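You operate a simulated robot arm through the tools that you are given. There is no shell and no other tool. Be economical: measure what you need, move in short steps, check, and stop when the job is done.

Carry out the task below with a simulated two-armed robot. There is one attempt and no reset: what you move stays moved.

JOB
Take the rag from the checking end of the blue bench and lay it out flat on the top of the kitting bench.

The check looks at the end state, three seconds after you hand in, the way a careful person would. Anything else that was tipped, shoved, dropped, spilled or broken makes it a failure.

ROBOT AND FRAMES
Two 7-joint arms with two-finger parallel grippers on one trunk, on a base that drives. Base frame: it is fixed to the floor where the robot stands at the start and does not move with it; the origin is under the middle of the robot, x ahead of it, y to its left, z up; the surface under the hand at the start is at about z = 77. Units: cm, degrees, N and s.
The left shoulder is at the start at [7, 13, 97.7], the right one opposite. With the tool pointing down near the work surface each hand reaches from about 20 to 52 cm from the robot's upright axis, wherever it stands, measured 20 degrees to its own side. Places, roughly: top of the kitting bench [30, -190, 80]. Payload 1.57 kg a hand.
Tool frame (each hand has its own): the origin (TCP) lies between the finger pads and is the grasp point; the fingertips stand 3 cm ahead of it; z points along the fingers, y is the line along which they close. The gripper opens to 8 cm. The fingers are 1.7 cm wide and 1.2 cm thick; the gripper's body (4 by 8.2 cm) begins 8 cm behind the TCP.
Orientation is that of the tool frame in the base frame, as a unit quaternion [x, y, z, w]. With the fingers straight down and closing along the base's y, the tool's x points along the base's -x, its y along +y and its z along -z.

CONTROLS
- The arms move only by the tool step_arm. It takes "left_moves", "right_moves" or both (then of equal length, played together; a hand with none holds still); each is a list of rows, each an object (a shift or turn left out is 0, a gripper value left out holds the last) with "xyz": the shift along the tool's x, y, z in cm, a list of three; "dr": the turn, a rotation vector about the tool's x, y, z in degrees, a list of three; "grip": the opening in per cent of the stroke, from 0 (shut) to 100 (fully open). In form: [{"xyz": [x, y, z], "dr": [ax, ay, az], "grip": grip}, ...]. A call has 1 to 10 rows; each row is the pose to reach, as a shift and turn from the pose commanded when the call began, along the tool's axes at that moment. Each row takes 0.2 s and may step no farther than 5 cm and 8.6 degrees from the row before; otherwise, or with a gripper value out of range, the whole call is refused. A pose out of reach is approached as far as the arm can. The call stops where the force on the tool passes 40 N (or 10 N more than at its start, if that is more) or the arm is blocked; 0.2 s more then pass. The fingers move at their own pace (about 10.8 cm/s each) and stop on an object; they squeeze with about 27 N. The grip force told is the motor's: it shows also when the fingers shut on nothing. Time passes only in rows, and 0.2 s behind the last, so rows that repeat a pose let the fingers close. The reply holds the time, the measured pose of the TCP, the force on the tool along the base axes, the opening and the grip force, in the units named above and with some noise, with the torque about the TCP (base axes, N m) and any sound that the robot's microphone picked up.
- Cameras (640 x 400 px; columns grow to the right, rows downward): "scene" is now at [13.46, -0.5, 119.71]; the picture's right is [-0.05, -1.00, 0.00], its down [-0.64, 0.03, -0.76] and it looks along [0.76, -0.04, -0.64] (base axes); focal length 269 px, centre (320, 200). "left" rides on the left gripper at [7.2, 0.7, -12.2] in its tool frame; the picture's right is [-0.09, 1.00, 0.00], its down [-0.84, -0.08, -0.54] and it looks along [-0.54, -0.05, 0.84] (tool axes); focal length 238 px, centre (320, 200). "right" rides on the right gripper at [7.2, -0.7, -12.2] in its tool frame; the picture's right is [0.09, 1.00, 0.00], its down [-0.84, 0.08, -0.54] and it looks along [-0.54, 0.05, 0.84] (tool axes); focal length 238 px, centre (320, 200).
- grab_frame(camera): a new picture of that camera. The clock stands still meanwhile.
- raise_lower(by): slides the trunk up (or, below 0, down) by that many cm; the arms and the scene camera ride with it, the base frame stays. It gives what a move gives, with no picture.
- steer(legs): drives the robot by 1 to 6 legs, each [ahead, left, turn to the left] in cm, cm and degrees, along the robot's own axes; the way and the turn of a leg run together, so that a leg with both is an arc; at most 150 cm and 180 degrees a leg. The arms and the cameras ride along, it lands a little off, and it stops where it bumps. It gives what a move gives.
- turn_head(pan, tilt): turns the head with the scene camera to pan (to the left, within 86 degrees either way) and tilt (down, from -29 to 69), counted from straight ahead of the robot. It gives what a move gives.
- probe_pixels(camera, pixels): for up to 12 pixels [column, row] of the newest picture of that camera ("zoom" is the newest enlarged one), the place [x, y, z] in the base frame of the surface seen there, good to about 0.3 cm. The clock stands still meanwhile.
- zoom(camera, box): a new picture of the part [left, top, right, bottom] of that camera's present view, enlarged. The clock stands still meanwhile.
- job_done(): hands the job in; it is judged then, once.

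Go step by step. Measure first, check grasps and placings, and put right what went wrong. The budget is 80 turns and 58 pictures, counting those below and the enlarged ones. Unless the task says otherwise, let go and move clear before handing in, and close with one line.

The tools are called as name(argument=value, ...) on one line, values as JSON. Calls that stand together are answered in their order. step_arm: Moves the arms, as the interface text tells. Its arguments: {"type":"object","properties":{"left_moves":{"type":"array","items":{"type":"object","properties":{"xyz":{"type":"array","items":{"type":"number"}},"dr":{"type":"array","items":{"type":"number"}},"grip":{"type":"number"}}}},"right_moves":{"type":"array","items":{"type":"object","properties":{"xyz":{"type":"array","items":{"type":"number"}},"dr":{"type":"array","items":{"type":"number"}},"grip":{"type":"number"}}}}},"required":[]} The other tools are called the same way: raise_lower (by) slides the trunk up or down; steer (legs) drives the base; turn_head (pan, tilt) turns the head that bears the scene camera; grab_frame (camera) takes a picture; probe_pixels (camera, pixels) gives the place of the surface under pixels of a picture; zoom (camera, box) takes an enlarged picture of a part of a camera's view; job_done () hands the job in.

At the start:

```text
time_s: 0.0
left_tool_pos: [31.1, 10.24, 90.58]
left_orientation: [-0.001, 1.0, 0.0, 0.0]
left_wrist_force: [0.3, 0.1, 0.6]
left_torque: [0.03, 0.02, -0.01]
left_gripper_width: 7.98
left_grasp_force: 0.1
right_tool_pos: [40.28, -12.41, 101.11]
right_orientation: [0.001, 1.0, 0.001, -0.001]
right_wrist_force: [-0.1, -0.6, 0.2]
right_torque: [0.02, -0.02, 0.01]
right_gripper_width: 7.99
right_grasp_force: 0.0
trunk travel left (down, up): [-61.5, 32.5]
robot x, y, heading: [-0.35, -0.31, -0.2]
head pan, tilt: [-3.0, 40.1]
```

scene: 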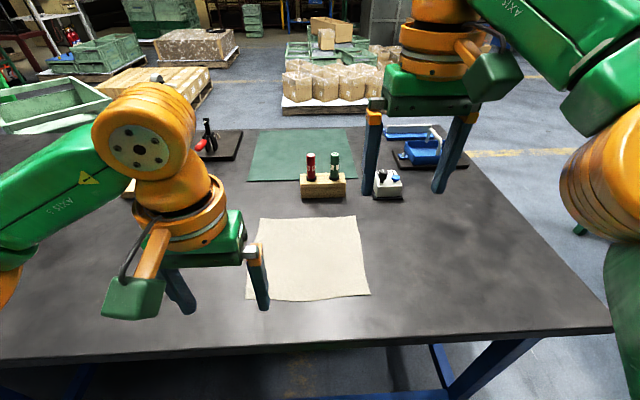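
right: 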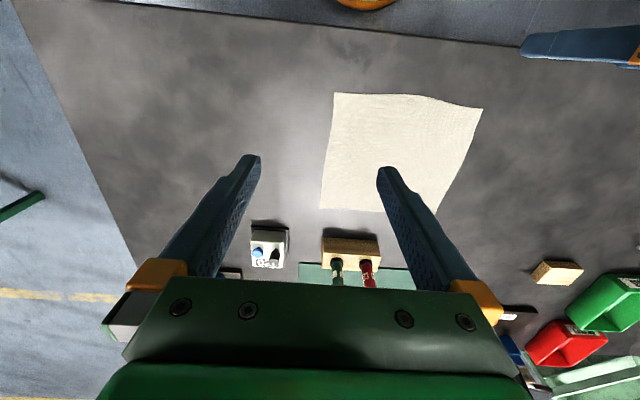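
left: 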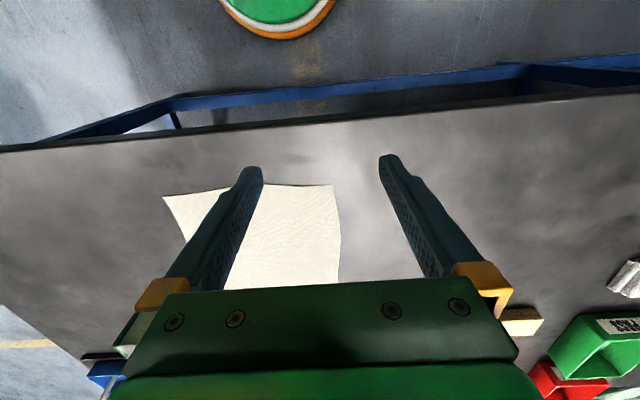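

The picture shows a cream cloth lying flat in front of me at about (310,258), but I don't yet know which end of the bench is the checking end, so I look around before choosing.

turn_head(pan=40, tilt=35)

grab_frame(camera="scene")

turn_head(pan=-70, tilt=25)

grab_frame(camera="scene")

```text
time_s: 1.1
left_tool_pos: [31.08, 10.27, 90.54]
left_orientation: [0.0, 1.0, 0.0, 0.001]
left_wrist_force: [-1.1, 1.1, 0.7]
left_torque: [0.02, -0.02, -0.01]
left_gripper_width: 7.99
left_grasp_force: 0.1
right_tool_pos: [40.08, -12.4, 101.06]
right_orientation: [0.0, 1.0, 0.0, 0.0]
right_wrist_force: [-0.2, 0.2, -0.3]
right_torque: [-0.03, 0.01, 0.0]
right_gripper_width: 8.01
right_grasp_force: 0.1
trunk travel left (down, up): [-61.5, 32.5]
robot x, y, heading: [-0.05, 0.14, -0.0]
head pan, tilt: [40.0, 35.0]
```

```text
54 pictures are left
```

scene: 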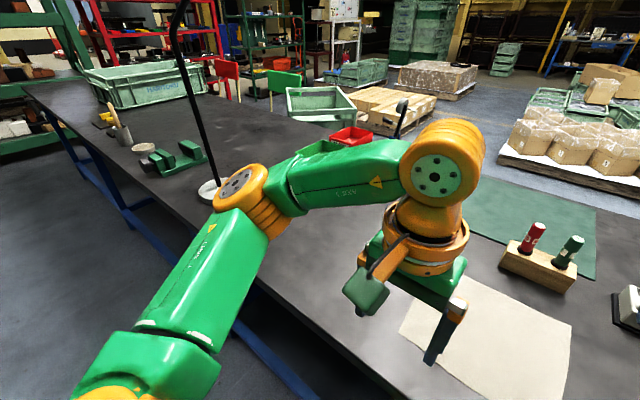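

```text
time_s: 3.0
left_tool_pos: [31.15, 10.15, 90.63]
left_orientation: [0.0, 1.0, 0.0, 0.0]
left_wrist_force: [-0.5, -0.4, 0.1]
left_torque: [0.0, 0.0, 0.03]
left_gripper_width: 7.99
left_grasp_force: 0.0
right_tool_pos: [40.19, -12.5, 100.95]
right_orientation: [0.001, 1.0, -0.001, -0.001]
right_wrist_force: [-0.4, 0.0, 0.6]
right_torque: [-0.01, -0.01, -0.01]
right_gripper_width: 7.99
right_grasp_force: 0.0
trunk travel left (down, up): [-61.5, 32.5]
robot x, y, heading: [-0.05, 0.04, -0.1]
head pan, tilt: [-70.0, 25.0]
```

```text
53 pictures are left
```

scene: 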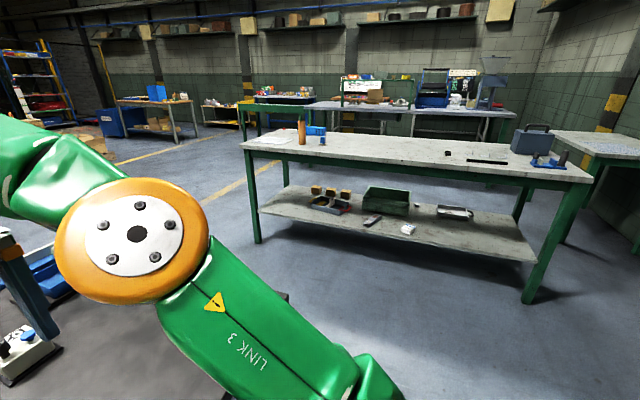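

The near end of the blue bench holds the plug gauges and instruments (530,240), so it is the checking end and the cream cloth there is the rag. The kitting bench at (420,150) has free space in the middle of its top, so I'll measure both.

probe_pixels(camera="scene", pixels=[[244, 146], [590, 182], [284, 131], [528, 142], [400, 155], [350, 150], [302, 140], [320, 142], [448, 154], [485, 161], [548, 162], [340, 165]])

turn_head(pan=0, tilt=60)

grab_frame(camera="scene")

```text
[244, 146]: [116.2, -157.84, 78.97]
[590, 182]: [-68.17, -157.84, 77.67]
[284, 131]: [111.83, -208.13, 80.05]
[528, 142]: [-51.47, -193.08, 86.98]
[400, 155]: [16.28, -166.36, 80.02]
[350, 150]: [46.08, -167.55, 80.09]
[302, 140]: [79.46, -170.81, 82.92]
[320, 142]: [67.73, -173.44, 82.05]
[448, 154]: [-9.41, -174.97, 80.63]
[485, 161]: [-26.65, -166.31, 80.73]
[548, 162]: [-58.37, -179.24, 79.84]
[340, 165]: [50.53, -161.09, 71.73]
```

```text
time_s: 4.4
left_tool_pos: [31.18, 10.28, 90.57]
left_orientation: [-0.001, 1.0, 0.0, 0.0]
left_wrist_force: [0.0, 0.0, 0.1]
left_torque: [-0.01, -0.02, 0.01]
left_gripper_width: 8.02
left_grasp_force: 0.1
right_tool_pos: [40.18, -12.45, 101.04]
right_orientation: [0.0, 1.0, 0.0, -0.001]
right_wrist_force: [-0.1, 0.8, 0.2]
right_torque: [-0.04, -0.02, 0.01]
right_gripper_width: 7.99
right_grasp_force: 0.1
trunk travel left (down, up): [-61.5, 32.5]
robot x, y, heading: [0.1, 0.14, -0.1]
head pan, tilt: [0.0, 60.0]
```

```text
52 pictures are left
```

scene: 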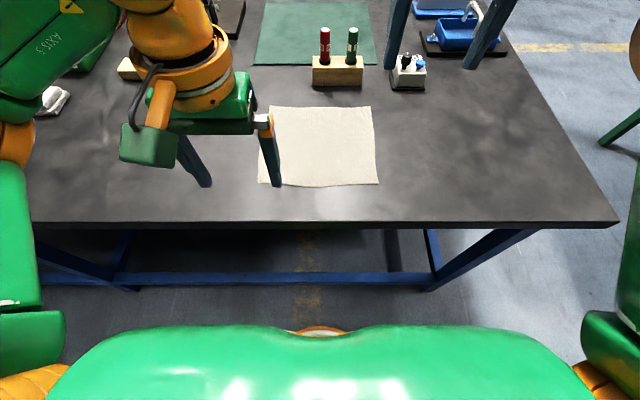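

The rag lies clear on the table from about (260,105) to (378,187). I'll probe its corners and the table around it.

probe_pixels(camera="scene", pixels=[[272, 108], [368, 108], [376, 182], [262, 180], [320, 184], [320, 145], [372, 145], [300, 215], [312, 82], [360, 82], [50, 100], [400, 180]])

zoom(camera="scene", box=[220, 80, 420, 205])

```text
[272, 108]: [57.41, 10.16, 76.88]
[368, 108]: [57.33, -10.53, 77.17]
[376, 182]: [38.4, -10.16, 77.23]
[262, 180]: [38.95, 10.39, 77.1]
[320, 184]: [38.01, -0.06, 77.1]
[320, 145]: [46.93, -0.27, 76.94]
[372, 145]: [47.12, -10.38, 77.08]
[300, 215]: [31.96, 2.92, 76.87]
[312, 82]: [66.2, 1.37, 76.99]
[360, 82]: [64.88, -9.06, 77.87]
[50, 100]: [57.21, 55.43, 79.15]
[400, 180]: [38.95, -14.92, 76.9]
```

```text
3.20 times, centred on (320, 142) of scene
```

zoom: 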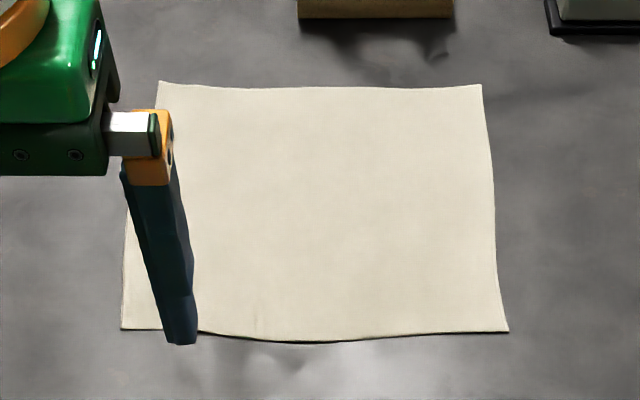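

The rag spans x 37.7–57.5 and y −10.4 to 10.4, with z about 77 and nothing on it. I'll pinch both near corners across the near edge, turning the hands so the fingers close along x and the cameras face outward.

step_arm(left_moves=[{"dr": [0, 0, 8.5], "xyz": [-1, 0, 0], "grip": 100}, {"dr": [0, 0, 17], "xyz": [-2, 0, -0.5]}, {"dr": [0, 0, 25.5], "xyz": [-3, 0, -1]}, {"dr": [0, 0, 34], "xyz": [-4, 0, -1]}, {"dr": [0, 0, 42.5], "xyz": [-5, 0, -1]}, {"dr": [0, 0, 51], "xyz": [-6, 0, -1]}, {"dr": [0, 0, 59.5], "xyz": [-7, 0, -1]}, {"dr": [0, 0, 68], "xyz": [-7.6, 0, -1]}, {"dr": [0, 0, 76.5], "xyz": [-7.6, 0, -1]}, {"dr": [0, 0, 85], "xyz": [-7.6, 0, -1]}], right_moves=[{"dr": [0, 0, -8.5], "xyz": [0, 0, 1]}, {"dr": [0, 0, -17], "xyz": [0, 0, 2]}, {"dr": [0, 0, -25.5], "xyz": [0.5, 0, 3]}, {"dr": [0, 0, -34], "xyz": [1, 0, 4]}, {"dr": [0, 0, -42.5], "xyz": [1.5, 1, 5]}, {"dr": [0, 0, -51], "xyz": [1.5, 2, 6]}, {"dr": [0, 0, -59.5], "xyz": [1.5, 3, 7]}, {"dr": [0, 0, -68], "xyz": [1.5, 4, 8]}, {"dr": [0, 0, -76.5], "xyz": [1.5, 4.4, 9]}, {"dr": [0, 0, -85], "xyz": [1.5, 4.4, 9.5]}])

step_arm(left_moves=[{"dr": [0, 0, 5], "grip": 45}, {"dr": [0, 0, 5], "grip": 45}], right_moves=[{"dr": [0, 0, -5], "grip": 45}, {"dr": [0, 0, -5], "grip": 45}])

grab_frame(camera="scene")

```text
time_s: 6.6
left_tool_pos: [28.9, 6.74, 89.77]
left_orientation: [0.675, 0.738, 0.0, 0.0]
left_wrist_force: [0.3, 1.3, 0.2]
left_torque: [-0.01, 0.01, 0.02]
left_gripper_width: 8.03
left_grasp_force: 0.1
left hand out of reach, approached as far as the arm can: row 7, 8, 9, 10
right_tool_pos: [29.25, -5.35, 89.74]
right_orientation: [-0.676, 0.737, 0.0, 0.001]
right_wrist_force: [0.4, -0.1, -0.4]
right_torque: [0.01, 0.0, 0.01]
right_gripper_width: 7.99
right_grasp_force: 0.1
right hand out of reach, approached as far as the arm can: row 6, 7, 8, 9, 10
trunk travel left (down, up): [-61.5, 32.5]
robot x, y, heading: [0.07, -0.02, 0.1]
head pan, tilt: [0.0, 60.0]
```

```text
time_s: 7.2
left_tool_pos: [27.54, 6.4, 89.33]
left_orientation: [0.707, 0.707, 0.001, 0.0]
left_wrist_force: [0.0, -0.1, -0.3]
left_torque: [0.02, 0.02, 0.04]
left_gripper_width: 3.61
left_grasp_force: 0.1
left hand out of reach, approached as far as the arm can: row 1, 2
right_tool_pos: [27.98, -5.07, 89.34]
right_orientation: [-0.707, 0.707, 0.001, 0.0]
right_wrist_force: [0.2, 1.1, -0.2]
right_torque: [0.01, -0.02, -0.02]
right_gripper_width: 3.62
right_grasp_force: 0.0
right hand out of reach, approached as far as the arm can: row 1, 2
trunk travel left (down, up): [-61.5, 32.5]
robot x, y, heading: [-0.22, -0.41, 0.2]
head pan, tilt: [0.0, 60.0]
```

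```text
50 pictures are left
```

scene: 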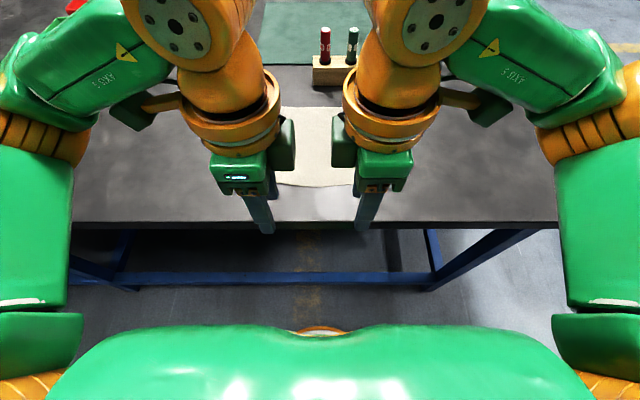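

Turned by 90° the hands can't reach far enough (out of reach, stopped at x≈28). I turn them back to closing along y and will pinch the side edges near the near corners instead.

step_arm(left_moves=[{"dr": [0, 0, -8.5]}, {"dr": [0, 0, -17]}, {"dr": [0, 0, -25.5]}, {"dr": [0, 0, -34]}, {"dr": [0, 0, -42.5]}, {"dr": [0, 0, -51]}, {"dr": [0, 0, -59.5]}, {"dr": [0, 0, -68]}, {"dr": [0, 0, -76.5]}, {"dr": [0, 0, -85]}], right_moves=[{"dr": [0, 0, 8.5]}, {"dr": [0, 0, 17]}, {"dr": [0, 0, 25.5]}, {"dr": [0, 0, 34]}, {"dr": [0, 0, 42.5]}, {"dr": [0, 0, 51]}, {"dr": [0, 0, 59.5]}, {"dr": [0, 0, 68]}, {"dr": [0, 0, 76.5]}, {"dr": [0, 0, 85]}])

step_arm(left_moves=[{"dr": [0, 0, -5]}, {"dr": [0, 0, -5]}], right_moves=[{"dr": [0, 0, 5]}, {"dr": [0, 0, 5]}])

```text
time_s: 9.4
left_tool_pos: [27.65, 6.24, 89.27]
left_orientation: [0.043, 0.999, 0.0, 0.0]
left_wrist_force: [0.2, -0.4, 0.0]
left_torque: [0.02, 0.02, 0.0]
left_gripper_width: 3.59
left_grasp_force: 0.1
right_tool_pos: [27.94, -5.12, 89.39]
right_orientation: [-0.043, 0.999, 0.0, 0.0]
right_wrist_force: [0.6, 0.2, 0.9]
right_torque: [-0.01, -0.03, -0.02]
right_gripper_width: 3.61
right_grasp_force: 0.1
trunk travel left (down, up): [-61.5, 32.5]
robot x, y, heading: [-0.11, 0.07, -0.0]
head pan, tilt: [0.0, 60.0]
```

```text
time_s: 10.0
left_tool_pos: [27.5, 6.44, 89.33]
left_orientation: [-0.001, 1.0, 0.0, 0.001]
left_wrist_force: [-0.1, -0.9, 0.8]
left_torque: [-0.01, -0.01, 0.01]
left_gripper_width: 3.59
left_grasp_force: 0.2
right_tool_pos: [27.98, -5.05, 89.36]
right_orientation: [0.001, 1.0, 0.0, 0.0]
right_wrist_force: [-0.9, 0.4, -0.5]
right_torque: [-0.02, -0.02, 0.02]
right_gripper_width: 3.61
right_grasp_force: 0.1
trunk travel left (down, up): [-61.5, 32.5]
robot x, y, heading: [-0.23, 0.16, -0.1]
head pan, tilt: [0.0, 60.0]
```

Both hands are back to straight down. I move them above the two near corners.

step_arm(left_moves=[{"xyz": [-4, 1, 0], "grip": 45}, {"xyz": [-8, 2, 0]}, {"xyz": [-11.7, 2.9, 2]}, {"xyz": [-11.7, 2.9, 5.5]}], right_moves=[{"xyz": [-4, -1.5, 0], "grip": 45}, {"xyz": [-8, -3, 0]}, {"xyz": [-11.2, -4.2, 2]}, {"xyz": [-11.2, -4.2, 5.5]}])

grab_frame(camera="left")

grab_frame(camera="right")

```text
time_s: 11.0
left_tool_pos: [39.27, 9.12, 83.78]
left_orientation: [0.001, 1.0, 0.001, 0.0]
left_wrist_force: [-0.1, 0.7, -0.5]
left_torque: [-0.02, 0.01, 0.02]
left_gripper_width: 3.63
left_grasp_force: 0.1
right_tool_pos: [39.16, -9.24, 83.84]
right_orientation: [0.0, 1.0, 0.0, 0.0]
right_wrist_force: [-0.1, 0.9, -0.1]
right_torque: [-0.01, 0.02, -0.01]
right_gripper_width: 3.6
right_grasp_force: 0.1
trunk travel left (down, up): [-61.5, 32.5]
robot x, y, heading: [0.4, 0.01, -0.3]
head pan, tilt: [0.0, 60.0]
```

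```text
49 pictures are left
```

left: 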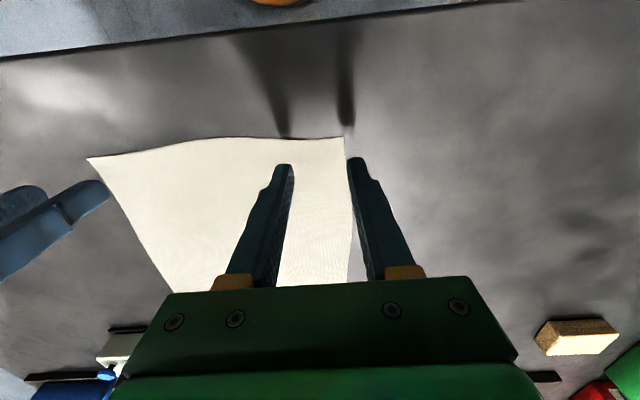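

```text
48 pictures are left
```

right: 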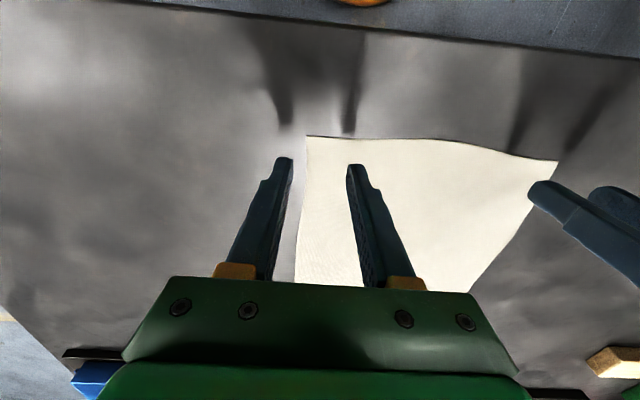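

Each hand straddles its side edge, with one finger inside the cloth and one outside. I lower the left hand until the tips touch, then close it.

step_arm(left_moves=[{"xyz": [0, 0, 2]}, {"xyz": [0, 0, 3.2]}, {"xyz": [0, 0, 3.7]}, {"xyz": [0, 0, 3.95]}, {"xyz": [0, 0, 3.95]}])

step_arm(left_moves=[{"grip": 30}, {"grip": 15}, {"grip": 0}, {"grip": 0}, {"grip": 0}])

grab_frame(camera="left")

```text
time_s: 12.2
left_tool_pos: [39.03, 9.12, 80.17]
left_orientation: [0.0, 1.0, -0.001, 0.003]
left_wrist_force: [5.5, 1.3, 26.8]
left_torque: [-0.1, -0.09, 0.03]
left_gripper_width: 3.6
left_grasp_force: 0.0
right_tool_pos: [38.99, -9.37, 83.99]
right_orientation: [0.0, 1.0, 0.001, 0.001]
right_wrist_force: [0.1, 0.5, 0.0]
right_torque: [0.02, 0.03, 0.0]
right_gripper_width: 3.6
right_grasp_force: 0.1
trunk travel left (down, up): [-61.5, 32.5]
robot x, y, heading: [-0.42, 0.11, 0.0]
head pan, tilt: [0.0, 60.0]
```

```text
time_s: 13.4
left_tool_pos: [38.81, 9.1, 79.97]
left_orientation: [0.0, 1.0, 0.0, 0.003]
left_wrist_force: [1.3, -2.0, 28.9]
left_torque: [-0.2, 0.01, 0.04]
left_gripper_width: 0.7
left_grasp_force: 25.9
right_tool_pos: [38.8, -9.36, 84.14]
right_orientation: [0.0, 1.0, 0.001, 0.003]
right_wrist_force: [-0.7, -0.6, -0.9]
right_torque: [-0.02, -0.03, -0.01]
right_gripper_width: 3.62
right_grasp_force: 0.2
trunk travel left (down, up): [-61.5, 32.5]
robot x, y, heading: [-0.32, 0.55, 0.0]
head pan, tilt: [0.0, 60.0]
```

```text
47 pictures are left
```

left: 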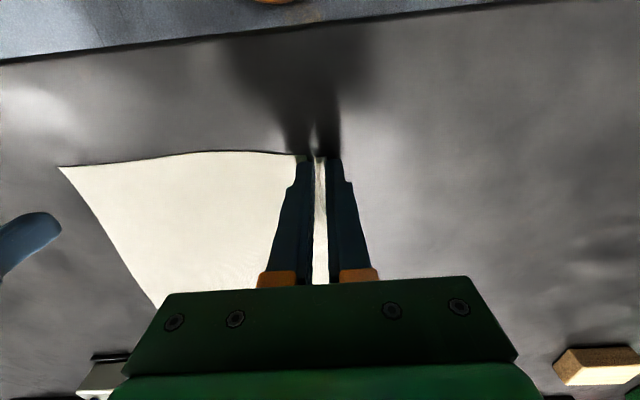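

The left fingers stopped at 0.7 cm with cloth between them at (320,200), so that pinch holds. I ease the left hand up slightly and check where the right corner now lies.

step_arm(left_moves=[{"xyz": [0, -0.5, -0.5]}, {"xyz": [0, -1, -0.8]}])

grab_frame(camera="right")

```text
time_s: 14.0
left_tool_pos: [39.2, 8.18, 80.59]
left_orientation: [0.0, 1.0, 0.001, -0.001]
left_wrist_force: [0.0, -0.3, -1.7]
left_torque: [-0.03, -0.03, 0.02]
left_gripper_width: 0.63
left_grasp_force: 26.2
right_tool_pos: [39.11, -9.36, 83.85]
right_orientation: [0.0, 1.0, 0.001, 0.0]
right_wrist_force: [-0.3, -0.3, -0.9]
right_torque: [0.02, -0.01, 0.01]
right_gripper_width: 3.62
right_grasp_force: 0.1
trunk travel left (down, up): [-61.5, 32.5]
robot x, y, heading: [0.07, -0.05, -0.1]
head pan, tilt: [0.0, 60.0]
```

```text
46 pictures are left
```

right: 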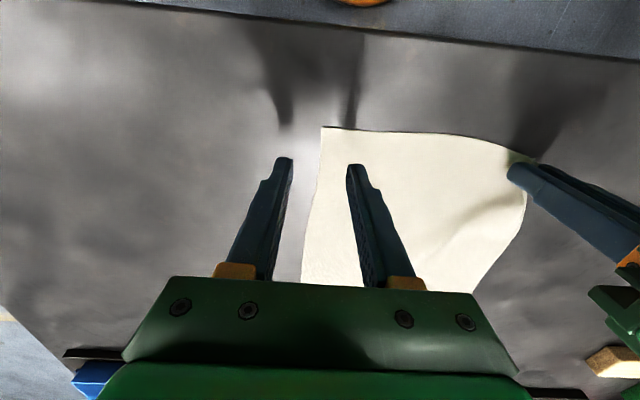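

The right corner has shifted about 0.8 cm inward to (322,128). I move the right hand to match, then lower it and close.

step_arm(right_moves=[{"xyz": [0, 0.8, 2]}, {"xyz": [0, 0.8, 3.2]}, {"xyz": [0, 0.8, 3.7]}, {"xyz": [0, 0.8, 3.95]}, {"xyz": [0, 0.8, 3.95]}])

step_arm(right_moves=[{"grip": 30}, {"grip": 15}, {"grip": 0}, {"grip": 0}, {"grip": 0}])

grab_frame(camera="right")

```text
time_s: 15.2
left_tool_pos: [39.13, 8.17, 80.78]
left_orientation: [0.0, 1.0, 0.0, 0.001]
left_wrist_force: [-0.5, -0.1, -0.4]
left_torque: [0.0, 0.03, 0.04]
left_gripper_width: 0.64
left_grasp_force: 26.7
right_tool_pos: [39.03, -8.5, 80.14]
right_orientation: [0.0, 1.0, 0.001, 0.001]
right_wrist_force: [2.5, -0.4, 13.1]
right_torque: [0.32, -0.05, -0.02]
right_gripper_width: 3.55
right_grasp_force: 0.1
trunk travel left (down, up): [-61.5, 32.5]
robot x, y, heading: [-0.18, 0.14, -0.3]
head pan, tilt: [0.0, 60.0]
```

```text
time_s: 16.4
left_tool_pos: [39.0, 8.23, 80.76]
left_orientation: [0.0, 1.0, 0.0, 0.001]
left_wrist_force: [-1.1, -7.4, 0.6]
left_torque: [-0.2, -0.03, -0.01]
left_gripper_width: 0.7
left_grasp_force: 26.0
right_tool_pos: [39.02, -8.44, 80.13]
right_orientation: [0.0, 1.0, 0.002, 0.001]
right_wrist_force: [0.8, 5.5, 15.0]
right_torque: [0.31, 0.01, -0.04]
right_gripper_width: 0.16
right_grasp_force: 24.0
trunk travel left (down, up): [-61.5, 32.5]
robot x, y, heading: [0.2, -0.08, 0.2]
head pan, tilt: [0.0, 60.0]
```

```text
45 pictures are left
```

right: 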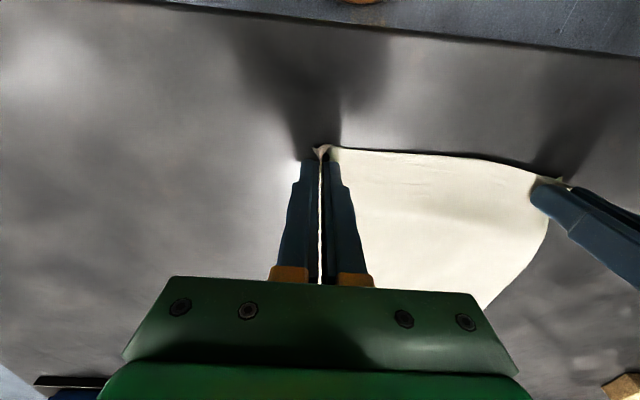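

Both corners are held: right at 0.16 cm with a single layer, left at 0.7 cm with a small fold, and cloth visible at (320,200). I slacken the edge slightly and lift.

step_arm(left_moves=[{"xyz": [0, -0.3, -1]}, {"xyz": [0, -0.3, -3]}, {"xyz": [0, -0.3, -5]}, {"xyz": [0, -0.3, -7]}, {"xyz": [0, -0.3, -9]}, {"xyz": [0, -0.3, -11]}, {"xyz": [0, -0.3, -13]}, {"xyz": [0, -0.3, -15]}], right_moves=[{"xyz": [0, 0.3, -1.6]}, {"xyz": [0, 0.3, -3.6]}, {"xyz": [0, 0.3, -5.6]}, {"xyz": [0, 0.3, -7.6]}, {"xyz": [0, 0.3, -9.6]}, {"xyz": [0, 0.3, -11.6]}, {"xyz": [0, 0.3, -13.6]}, {"xyz": [0, 0.3, -15.6]}])

raise_lower(by=14)

grab_frame(camera="scene")

grab_frame(camera="left")

```text
time_s: 18.2
left_tool_pos: [39.08, 7.72, 95.65]
left_orientation: [0.001, 1.0, 0.0, 0.0]
left_wrist_force: [-1.1, 0.0, -0.1]
left_torque: [-0.01, -0.02, 0.0]
left_gripper_width: 0.62
left_grasp_force: 26.0
right_tool_pos: [39.05, -8.13, 95.62]
right_orientation: [0.0, 1.0, 0.0, 0.0]
right_wrist_force: [-1.2, 0.4, -0.1]
right_torque: [0.02, 0.01, -0.03]
right_gripper_width: 0.17
right_grasp_force: 23.7
trunk travel left (down, up): [-61.5, 32.5]
robot x, y, heading: [-0.0, 0.17, -0.0]
head pan, tilt: [0.0, 60.0]
```

```text
time_s: 19.9
left_tool_pos: [39.14, 7.78, 109.7]
left_orientation: [0.0, 1.0, 0.0, 0.001]
left_wrist_force: [-0.3, 0.1, -0.5]
left_torque: [0.03, -0.03, 0.04]
left_gripper_width: 0.65
left_grasp_force: 26.1
right_tool_pos: [39.12, -8.01, 109.45]
right_orientation: [0.0, 1.0, 0.0, 0.0]
right_wrist_force: [-0.5, 0.2, 0.1]
right_torque: [0.02, 0.03, 0.01]
right_gripper_width: 0.18
right_grasp_force: 23.5
trunk travel left (down, up): [-75.5, 18.5]
robot x, y, heading: [-0.2, 0.38, 0.1]
head pan, tilt: [0.0, 60.0]
```

```text
44 pictures are left
```

scene: 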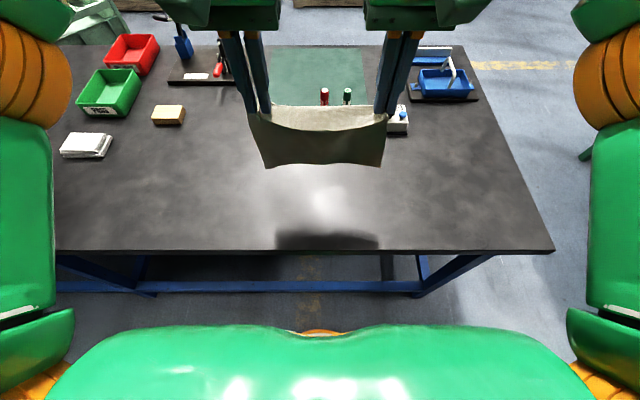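

```text
43 pictures are left
```

left: 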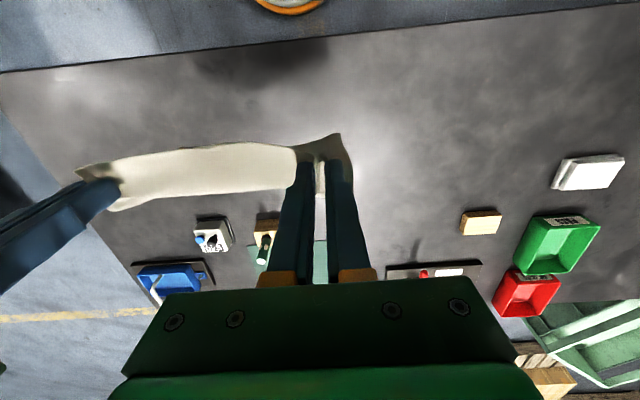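

The rag hangs between the hands. There is also a white stack at (85,143), so I zoom in to be sure I hold the right thing.

zoom(camera="scene", box=[40, 20, 260, 170])

zoom(camera="scene", box=[230, 80, 410, 180])

```text
2.67 times, centred on (150, 95) of scene
```

zoom: 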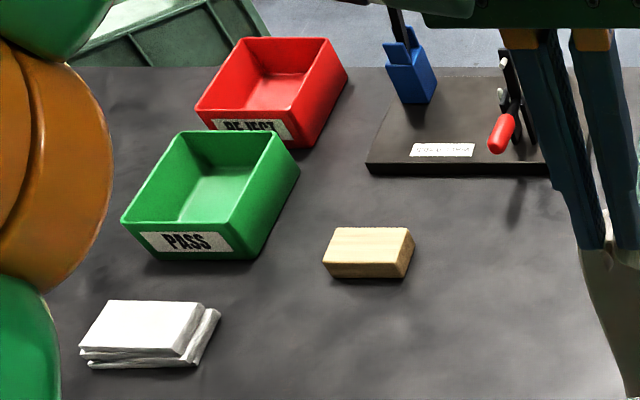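

```text
3.56 times, centred on (320, 130) of scene
```

zoom: 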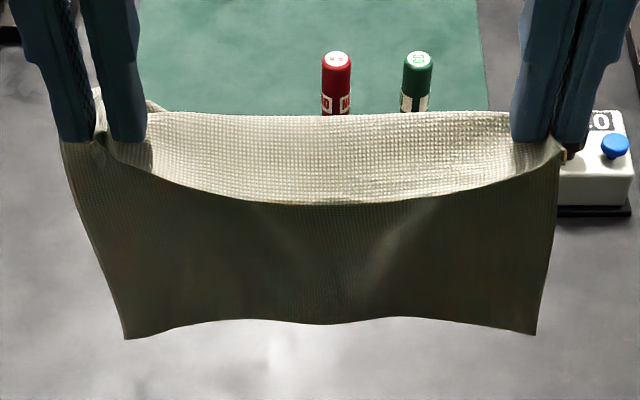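

The stack is a pile of wipes beside the PASS bin, while what I hold is the woven cloth rag, hanging cleanly. I back away from the bench and turn right toward the kitting bench.

steer(legs=[[-36, 0, 0], [0, 0, -90]])

turn_head(pan=0, tilt=35)

grab_frame(camera="scene")

```text
time_s: 26.0
left_tool_pos: [-27.73, -39.16, 109.54]
left_orientation: [0.706, 0.708, -0.001, 0.0]
left_wrist_force: [-2.5, -0.3, -0.8]
left_torque: [0.0, 0.12, -0.03]
left_gripper_width: 0.2
left_grasp_force: 23.7
right_tool_pos: [-43.83, -39.15, 109.64]
right_orientation: [0.705, 0.709, 0.001, 0.001]
right_wrist_force: [2.9, 0.3, -0.3]
right_torque: [-0.03, -0.09, 0.01]
right_gripper_width: 0.19
right_grasp_force: 23.1
trunk travel left (down, up): [-75.5, 18.5]
robot x, y, heading: [-35.85, -0.24, -89.8]
head pan, tilt: [0.0, 60.0]
```

```text
time_s: 26.9
left_tool_pos: [-27.98, -39.09, 109.52]
left_orientation: [0.706, 0.709, -0.001, 0.0]
left_wrist_force: [-2.5, -0.3, 0.2]
left_torque: [-0.01, 0.09, -0.06]
left_gripper_width: 0.25
left_grasp_force: 24.0
right_tool_pos: [-43.81, -39.29, 109.59]
right_orientation: [0.705, 0.709, 0.001, 0.0]
right_wrist_force: [2.9, 0.6, -0.7]
right_torque: [0.0, -0.07, 0.05]
right_gripper_width: 0.2
right_grasp_force: 23.3
trunk travel left (down, up): [-75.5, 18.5]
robot x, y, heading: [-35.89, 0.08, -90.1]
head pan, tilt: [0.0, 35.0]
```

```text
40 pictures are left
```

scene: 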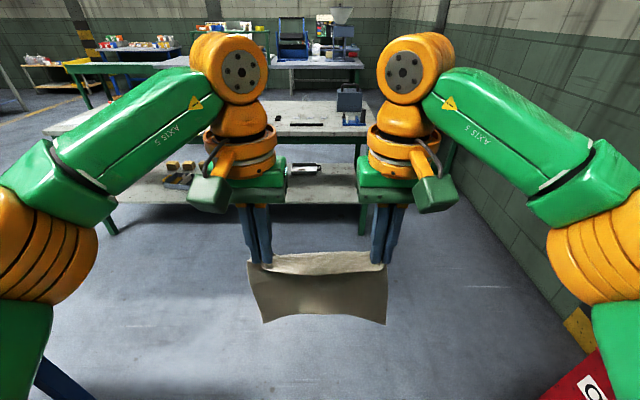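

The rag is still held on both sides with light tension, and the way to the kitting bench is clear. I slacken the hands slightly and drive to a stand-off in front of the free middle of the bench.

step_arm(left_moves=[{"xyz": [0, -0.3, 0]}, {"xyz": [0, -0.3, 0]}], right_moves=[{"xyz": [0, 0.3, 0]}, {"xyz": [0, 0.3, 0]}])

steer(legs=[[92, 0, 0], [0, 68, 0]])

grab_frame(camera="scene")

```text
time_s: 27.5
left_tool_pos: [-28.25, -39.29, 109.56]
left_orientation: [0.706, 0.708, 0.0, -0.001]
left_wrist_force: [0.0, -0.7, 0.9]
left_torque: [-0.01, 0.03, -0.02]
left_gripper_width: 0.19
left_grasp_force: 23.4
right_tool_pos: [-43.58, -39.19, 109.57]
right_orientation: [0.705, 0.709, 0.0, 0.001]
right_wrist_force: [0.6, -0.3, 0.5]
right_torque: [-0.01, -0.02, 0.01]
right_gripper_width: 0.17
right_grasp_force: 22.8
trunk travel left (down, up): [-75.5, 18.5]
robot x, y, heading: [-35.53, -0.13, -89.8]
head pan, tilt: [0.0, 35.0]
```

```text
time_s: 35.6
left_tool_pos: [40.6, -130.28, 109.62]
left_orientation: [0.705, 0.71, 0.0, 0.001]
left_wrist_force: [-0.2, -1.1, -0.2]
left_torque: [0.03, 0.02, 0.01]
left_gripper_width: 0.22
left_grasp_force: 23.6
right_tool_pos: [25.22, -130.39, 109.72]
right_orientation: [0.704, 0.71, 0.0, 0.001]
right_wrist_force: [1.1, 0.0, 0.7]
right_torque: [0.02, 0.01, 0.05]
right_gripper_width: 0.18
right_grasp_force: 23.3
trunk travel left (down, up): [-75.5, 18.5]
robot x, y, heading: [32.85, -91.03, -89.5]
head pan, tilt: [0.0, 35.0]
```

```text
39 pictures are left
```

scene: 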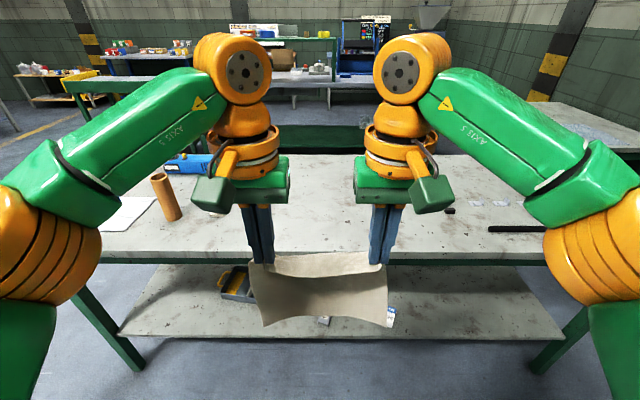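

The bench top between the cylinder (165,195) and the small black part (449,210) looks free. I probe the surroundings before driving in.

probe_pixels(camera="scene", pixels=[[175, 218], [190, 172], [155, 205], [449, 213], [475, 203], [488, 230], [320, 195], [320, 230], [320, 258], [320, 160], [330, 333], [120, 262]])

zoom(camera="scene", box=[90, 140, 540, 345])

```text
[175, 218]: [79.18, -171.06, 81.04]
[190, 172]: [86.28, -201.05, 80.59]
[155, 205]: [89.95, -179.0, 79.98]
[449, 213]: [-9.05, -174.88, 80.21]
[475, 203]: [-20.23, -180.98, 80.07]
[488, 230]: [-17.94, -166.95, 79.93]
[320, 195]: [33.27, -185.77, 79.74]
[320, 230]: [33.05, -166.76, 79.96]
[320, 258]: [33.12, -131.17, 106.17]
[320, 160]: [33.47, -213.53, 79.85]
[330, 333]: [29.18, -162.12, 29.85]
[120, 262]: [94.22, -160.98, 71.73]
```

```text
1.42 times, centred on (315, 242) of scene
```

zoom: 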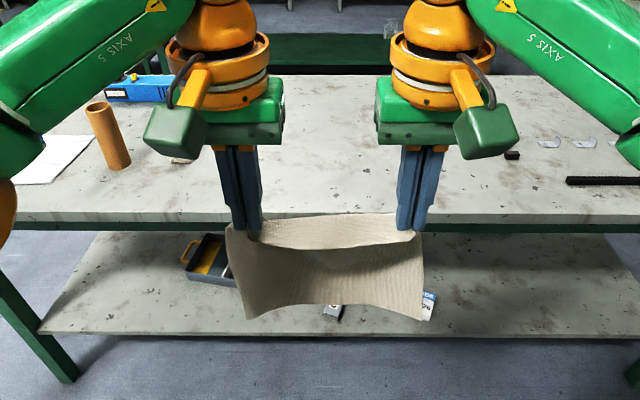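

The free area at x 5–65, y −160 to −205 is flat at z≈80. I drive in gently to a stand-off similar to the one I had at the blue bench.

steer(legs=[[35, 0, -0.5]])

turn_head(pan=0, tilt=60)

grab_frame(camera="scene")

```text
time_s: 37.9
left_tool_pos: [40.2, -165.14, 109.64]
left_orientation: [0.708, 0.706, -0.001, 0.001]
left_wrist_force: [0.6, 0.5, 0.9]
left_torque: [0.03, 0.01, -0.01]
left_gripper_width: 0.21
left_grasp_force: 23.9
right_tool_pos: [24.8, -165.12, 109.75]
right_orientation: [0.708, 0.706, 0.001, 0.001]
right_wrist_force: [0.5, -1.1, -0.1]
right_torque: [0.02, -0.02, 0.0]
right_gripper_width: 0.21
right_grasp_force: 23.1
trunk travel left (down, up): [-75.5, 18.5]
robot x, y, heading: [32.97, -126.06, -90.1]
head pan, tilt: [0.0, 35.0]
```

```text
time_s: 38.8
left_tool_pos: [40.27, -165.33, 109.53]
left_orientation: [0.708, 0.706, 0.0, -0.001]
left_wrist_force: [-1.2, -0.4, -0.5]
left_torque: [-0.01, 0.04, 0.0]
left_gripper_width: 0.21
left_grasp_force: 23.6
right_tool_pos: [24.88, -165.15, 109.56]
right_orientation: [0.708, 0.706, 0.001, 0.0]
right_wrist_force: [-0.1, -1.2, 0.1]
right_torque: [-0.02, -0.02, 0.02]
right_gripper_width: 0.16
right_grasp_force: 23.2
trunk travel left (down, up): [-75.5, 18.5]
robot x, y, heading: [33.08, -125.9, -90.5]
head pan, tilt: [0.0, 60.0]
```

```text
37 pictures are left
```

scene: 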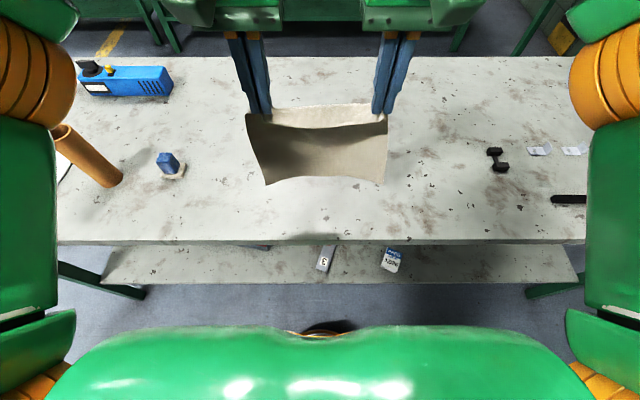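

The bench top below the rag is bare, with the nearest objects being the bottle at (168,163) and the black part at (497,160). I probe the bench's front edge, the shelf edge, and the robot part at (315,330).

probe_pixels(camera="scene", pixels=[[300, 238], [300, 282], [315, 328], [335, 327], [168, 172], [497, 165], [100, 184], [315, 110], [325, 178], [290, 330]])

```text
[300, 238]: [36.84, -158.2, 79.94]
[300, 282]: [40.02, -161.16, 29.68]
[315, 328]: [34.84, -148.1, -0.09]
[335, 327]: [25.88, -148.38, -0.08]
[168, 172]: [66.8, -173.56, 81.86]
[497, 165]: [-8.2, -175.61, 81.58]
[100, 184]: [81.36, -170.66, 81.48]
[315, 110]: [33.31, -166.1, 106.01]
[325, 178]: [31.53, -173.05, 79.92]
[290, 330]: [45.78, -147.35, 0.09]
```

The floor is visible at y=−148, 22 cm ahead of my axis, so the base and chest end before that and 6 cm more forward is safe. I drive 6 cm and then extend the hands forward.

steer(legs=[[6, 0, 0.4]])

step_arm(left_moves=[{"xyz": [-2, 0, 0]}, {"xyz": [-4, 0, 0]}, {"xyz": [-6, 0, 0]}, {"xyz": [-8, 0, 0]}, {"xyz": [-10, 0, 0]}, {"xyz": [-10, 0, 0]}], right_moves=[{"xyz": [-2, 0, 0]}, {"xyz": [-4, 0, 0]}, {"xyz": [-6, 0, 0]}, {"xyz": [-8, 0, 0]}, {"xyz": [-10, 0, 0]}, {"xyz": [-10, 0, 0]}])

```text
time_s: 39.8
left_tool_pos: [40.7, -170.69, 109.85]
left_orientation: [0.706, 0.708, -0.002, 0.001]
left_wrist_force: [0.7, 0.5, -0.4]
left_torque: [-0.04, 0.03, -0.02]
left_gripper_width: 0.21
left_grasp_force: 24.3
right_tool_pos: [25.12, -170.59, 109.85]
right_orientation: [0.705, 0.709, -0.001, 0.004]
right_wrist_force: [0.4, 0.8, 0.9]
right_torque: [-0.03, 0.01, 0.04]
right_gripper_width: 0.2
right_grasp_force: 23.6
trunk travel left (down, up): [-75.5, 18.5]
robot x, y, heading: [33.13, -131.93, -90.1]
head pan, tilt: [0.0, 60.0]
```

```text
time_s: 41.2
left_tool_pos: [41.69, -176.4, 107.56]
left_orientation: [0.708, 0.706, -0.002, 0.0]
left_wrist_force: [-27.8, -0.3, 0.9]
left_torque: [0.03, 0.87, 0.01]
left_gripper_width: 0.22
left_grasp_force: 24.0
left hand out of reach, approached as far as the arm can: row 3, 4, 5, 6
right_tool_pos: [24.28, -176.6, 107.57]
right_orientation: [0.704, 0.71, 0.001, 0.001]
right_wrist_force: [27.1, -0.6, 0.2]
right_torque: [0.0, -0.86, -0.04]
right_gripper_width: 0.21
right_grasp_force: 23.4
right hand out of reach, approached as far as the arm can: row 3, 4, 5, 6
trunk travel left (down, up): [-75.5, 18.5]
robot x, y, heading: [32.87, -131.75, -89.9]
head pan, tilt: [0.0, 60.0]
```

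The reach ran out at this hand height and the hands spread, pulling the cloth with about 27 N, so I pull back at once.

step_arm(left_moves=[{"xyz": [4, 0, 0]}, {"xyz": [7, 0, 0]}], right_moves=[{"xyz": [4, 0, 0]}, {"xyz": [7, 0, 0]}])

grab_frame(camera="scene")

```text
time_s: 41.5
left_tool_pos: [41.53, -176.1, 107.72]
left_orientation: [0.689, 0.724, -0.014, -0.017]
left_wrist_force: [-28.9, 0.6, -0.4]
left_torque: [0.03, 0.9, -0.04]
left_gripper_width: 0.21
left_grasp_force: 23.6
right_tool_pos: [24.07, -175.96, 107.77]
right_orientation: [0.724, 0.69, 0.018, 0.014]
right_wrist_force: [28.1, -0.5, -0.6]
right_torque: [-0.05, -0.9, -0.01]
right_gripper_width: 0.19
right_grasp_force: 23.9
trunk travel left (down, up): [-75.5, 18.5]
robot x, y, heading: [32.72, -132.2, -89.6]
head pan, tilt: [0.0, 60.0]
stopped in row 1 (left hand): the force on the tool passed its limit at 50 N (the readings are from after the stop); the commanded pose is now the measured one
```

```text
36 pictures are left
```

scene: 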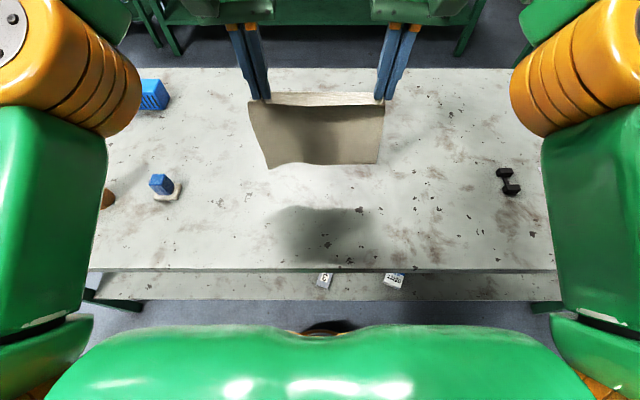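

Both hands still hold the rag. I relieve the tension by moving the hands inward and slightly back.

step_arm(left_moves=[{"xyz": [0.2, -0.5, 0]}, {"xyz": [0.6, -1, 0]}, {"xyz": [1.5, -1, 0]}, {"xyz": [3, -1, 0]}], right_moves=[{"xyz": [0.2, 0.5, 0]}, {"xyz": [0.6, 1, 0]}, {"xyz": [1.5, 1, 0]}, {"xyz": [3, 1, 0]}])

```text
time_s: 42.5
left_tool_pos: [40.7, -173.14, 107.82]
left_orientation: [0.688, 0.725, -0.012, -0.015]
left_wrist_force: [0.7, -0.2, 0.1]
left_torque: [-0.03, 0.03, 0.01]
left_gripper_width: 0.21
left_grasp_force: 23.2
right_tool_pos: [24.93, -173.06, 107.82]
right_orientation: [0.727, 0.687, 0.016, 0.011]
right_wrist_force: [-0.5, 0.5, 0.0]
right_torque: [-0.01, -0.02, 0.02]
right_gripper_width: 0.19
right_grasp_force: 23.8
trunk travel left (down, up): [-75.5, 18.5]
robot x, y, heading: [32.68, -132.1, -89.7]
head pan, tilt: [0.0, 60.0]
```

Tension is gone and the rag is still held. Reach is longer with the hands lower relative to the shoulders, so I raise the trunk 16 cm, lower the arms by as much, and then extend.

raise_lower(by=16)

step_arm(left_moves=[{"xyz": [0, 0, 3]}, {"xyz": [0, 0, 6]}, {"xyz": [0, 0, 9]}, {"xyz": [0, 0, 12]}, {"xyz": [0, 0, 15]}], right_moves=[{"xyz": [0, 0, 3]}, {"xyz": [0, 0, 6]}, {"xyz": [0, 0, 9]}, {"xyz": [0, 0, 12]}, {"xyz": [0, 0, 15]}])

```text
time_s: 44.3
left_tool_pos: [40.66, -173.09, 123.84]
left_orientation: [0.687, 0.726, -0.012, -0.015]
left_wrist_force: [0.2, -0.8, -0.4]
left_torque: [0.01, 0.01, 0.0]
left_gripper_width: 0.21
left_grasp_force: 23.7
right_tool_pos: [24.86, -173.18, 123.71]
right_orientation: [0.726, 0.688, 0.017, 0.011]
right_wrist_force: [-0.6, 0.3, -0.5]
right_torque: [0.01, -0.03, 0.04]
right_gripper_width: 0.17
right_grasp_force: 23.6
trunk travel left (down, up): [-91.5, 2.5]
robot x, y, heading: [33.03, -132.21, -90.0]
head pan, tilt: [0.0, 60.0]
```

```text
time_s: 45.5
left_tool_pos: [40.05, -173.21, 108.8]
left_orientation: [0.687, 0.726, -0.012, -0.016]
left_wrist_force: [0.2, 0.5, 0.2]
left_torque: [0.0, -0.04, -0.03]
left_gripper_width: 0.21
left_grasp_force: 24.3
right_tool_pos: [25.48, -173.14, 108.71]
right_orientation: [0.726, 0.687, 0.016, 0.011]
right_wrist_force: [0.9, -0.5, 1.7]
right_torque: [-0.02, -0.01, -0.03]
right_gripper_width: 0.14
right_grasp_force: 23.4
trunk travel left (down, up): [-91.5, 2.5]
robot x, y, heading: [32.85, -132.11, -89.6]
head pan, tilt: [0.0, 60.0]
```

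The hands carry a small tilt of about 3° that brought them 1 cm closer together. I straighten them and restore the spacing.

step_arm(left_moves=[{"dr": [-2.3, -0.3, 3.2], "xyz": [0, 0.4, 0]}, {"dr": [-2.3, -0.3, 3.2], "xyz": [0, 0.4, 0]}], right_moves=[{"dr": [2.2, -0.4, -3.2], "xyz": [0, -0.4, 0]}, {"dr": [2.2, -0.4, -3.2], "xyz": [0, -0.4, 0]}])

step_arm(left_moves=[{"xyz": [-2, 0, 0]}, {"xyz": [-4, 0, 0]}, {"xyz": [-6, 0, 0]}], right_moves=[{"xyz": [-2, 0, 0]}, {"xyz": [-4, 0, 0]}, {"xyz": [-6, 0, 0]}])

grab_frame(camera="scene")

```text
time_s: 46.1
left_tool_pos: [40.57, -173.13, 108.74]
left_orientation: [0.708, 0.707, 0.001, 0.001]
left_wrist_force: [0.6, 0.4, -0.4]
left_torque: [0.01, 0.01, 0.03]
left_gripper_width: 0.18
left_grasp_force: 23.4
right_tool_pos: [24.97, -172.98, 108.63]
right_orientation: [0.707, 0.707, 0.0, 0.001]
right_wrist_force: [-0.2, 0.8, -0.5]
right_torque: [0.0, 0.01, -0.03]
right_gripper_width: 0.2
right_grasp_force: 23.5
trunk travel left (down, up): [-91.5, 2.5]
robot x, y, heading: [32.85, -132.29, -90.0]
head pan, tilt: [0.0, 60.0]
```

```text
time_s: 46.9
left_tool_pos: [40.49, -179.04, 108.8]
left_orientation: [0.709, 0.705, 0.001, 0.001]
left_wrist_force: [-0.4, 0.4, 0.7]
left_torque: [0.03, 0.01, 0.0]
left_gripper_width: 0.19
left_grasp_force: 23.5
right_tool_pos: [25.03, -179.05, 108.6]
right_orientation: [0.706, 0.709, 0.002, 0.0]
right_wrist_force: [-0.3, -0.5, -0.5]
right_torque: [0.02, 0.02, 0.02]
right_gripper_width: 0.17
right_grasp_force: 24.1
trunk travel left (down, up): [-91.5, 2.5]
robot x, y, heading: [32.63, -132.08, -89.6]
head pan, tilt: [0.0, 60.0]
```

```text
35 pictures are left
```

scene: 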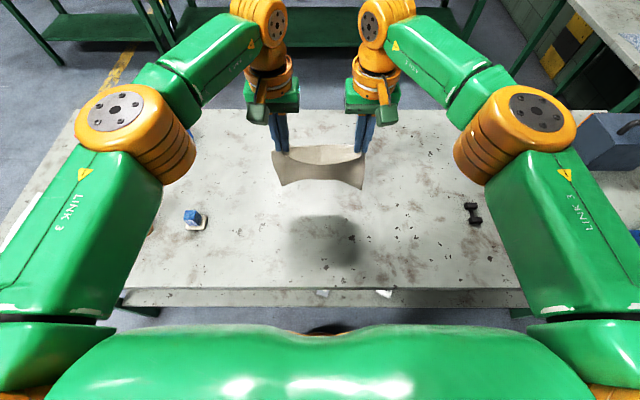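

The reach is better now: hands at y=−179 with the rag hanging freely. I extend 4 cm more and probe the hem height.

step_arm(left_moves=[{"xyz": [-2, 0, 0]}, {"xyz": [-4, 0, 0]}], right_moves=[{"xyz": [-2, 0, 0]}, {"xyz": [-4, 0, 0]}])

zoom(camera="scene", box=[240, 100, 400, 200])

probe_pixels(camera="zoom", pixels=[[180, 300], [320, 300], [320, 280], [440, 300], [320, 230]])

```text
time_s: 47.5
left_tool_pos: [40.87, -179.87, 108.69]
left_orientation: [0.708, 0.706, 0.0, 0.001]
left_wrist_force: [-2.5, -0.9, 0.3]
left_torque: [0.01, 0.07, 0.0]
left_gripper_width: 0.17
left_grasp_force: 23.5
left hand out of reach, approached as far as the arm can: row 1, 2
right_tool_pos: [24.33, -180.19, 108.35]
right_orientation: [0.706, 0.708, 0.002, 0.001]
right_wrist_force: [3.0, 0.1, 0.3]
right_torque: [-0.01, -0.08, 0.0]
right_gripper_width: 0.16
right_grasp_force: 23.9
right hand out of reach, approached as far as the arm can: row 1, 2
trunk travel left (down, up): [-91.5, 2.5]
robot x, y, heading: [33.29, -132.08, -89.7]
head pan, tilt: [0.0, 60.0]
```

```text
4.00 times, centred on (320, 150) of scene
```

zoom: 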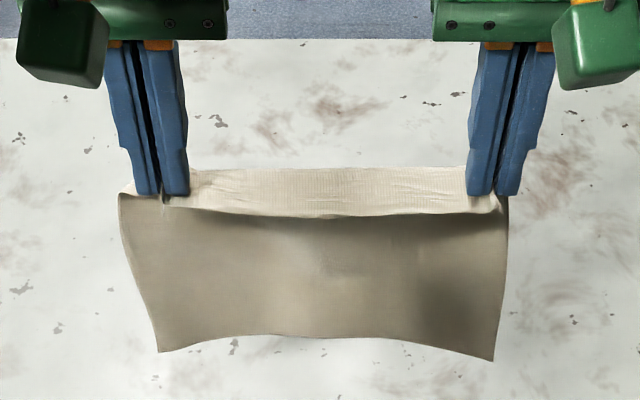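

```text
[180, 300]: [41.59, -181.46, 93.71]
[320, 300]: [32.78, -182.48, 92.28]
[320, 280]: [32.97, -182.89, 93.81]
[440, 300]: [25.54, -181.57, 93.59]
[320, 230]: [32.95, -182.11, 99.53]
```

The hem hangs at about z=88, and the arms reach farther when lower. I lower 7 cm at the same commanded forward position so the hem nearly touches at y≈−184.

step_arm(left_moves=[{"xyz": [0, 0, 1.5]}, {"xyz": [0, 0, 3]}, {"xyz": [0, 0, 4.5]}, {"xyz": [0, 0, 6]}, {"xyz": [0, 0, 7]}], right_moves=[{"xyz": [0, 0, 1.5]}, {"xyz": [0, 0, 3]}, {"xyz": [0, 0, 4.5]}, {"xyz": [0, 0, 6]}, {"xyz": [0, 0, 7]}])

grab_frame(camera="scene")

probe_pixels(camera="scene", pixels=[[320, 185], [165, 170], [480, 165], [130, 200], [500, 190]])

```text
time_s: 48.7
left_tool_pos: [40.99, -179.73, 101.69]
left_orientation: [0.708, 0.706, 0.001, 0.001]
left_wrist_force: [-6.0, -0.4, 0.0]
left_torque: [0.05, 0.18, 0.02]
left_gripper_width: 0.18
left_grasp_force: 23.7
left hand out of reach, approached as far as the arm can: row 5
right_tool_pos: [24.46, -179.87, 101.46]
right_orientation: [0.707, 0.708, 0.001, 0.001]
right_wrist_force: [5.9, -0.3, -0.5]
right_torque: [0.01, -0.2, -0.03]
right_gripper_width: 0.17
right_grasp_force: 24.0
trunk travel left (down, up): [-91.5, 2.5]
robot x, y, heading: [32.92, -131.85, -89.8]
head pan, tilt: [0.0, 60.0]
```

```text
33 pictures are left
```

scene: 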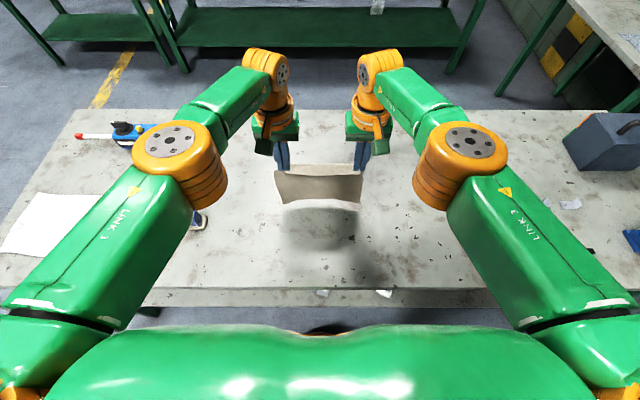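

```text
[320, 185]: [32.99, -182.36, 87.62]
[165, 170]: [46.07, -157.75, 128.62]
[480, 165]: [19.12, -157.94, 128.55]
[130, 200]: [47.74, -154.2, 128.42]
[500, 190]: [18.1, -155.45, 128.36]
```

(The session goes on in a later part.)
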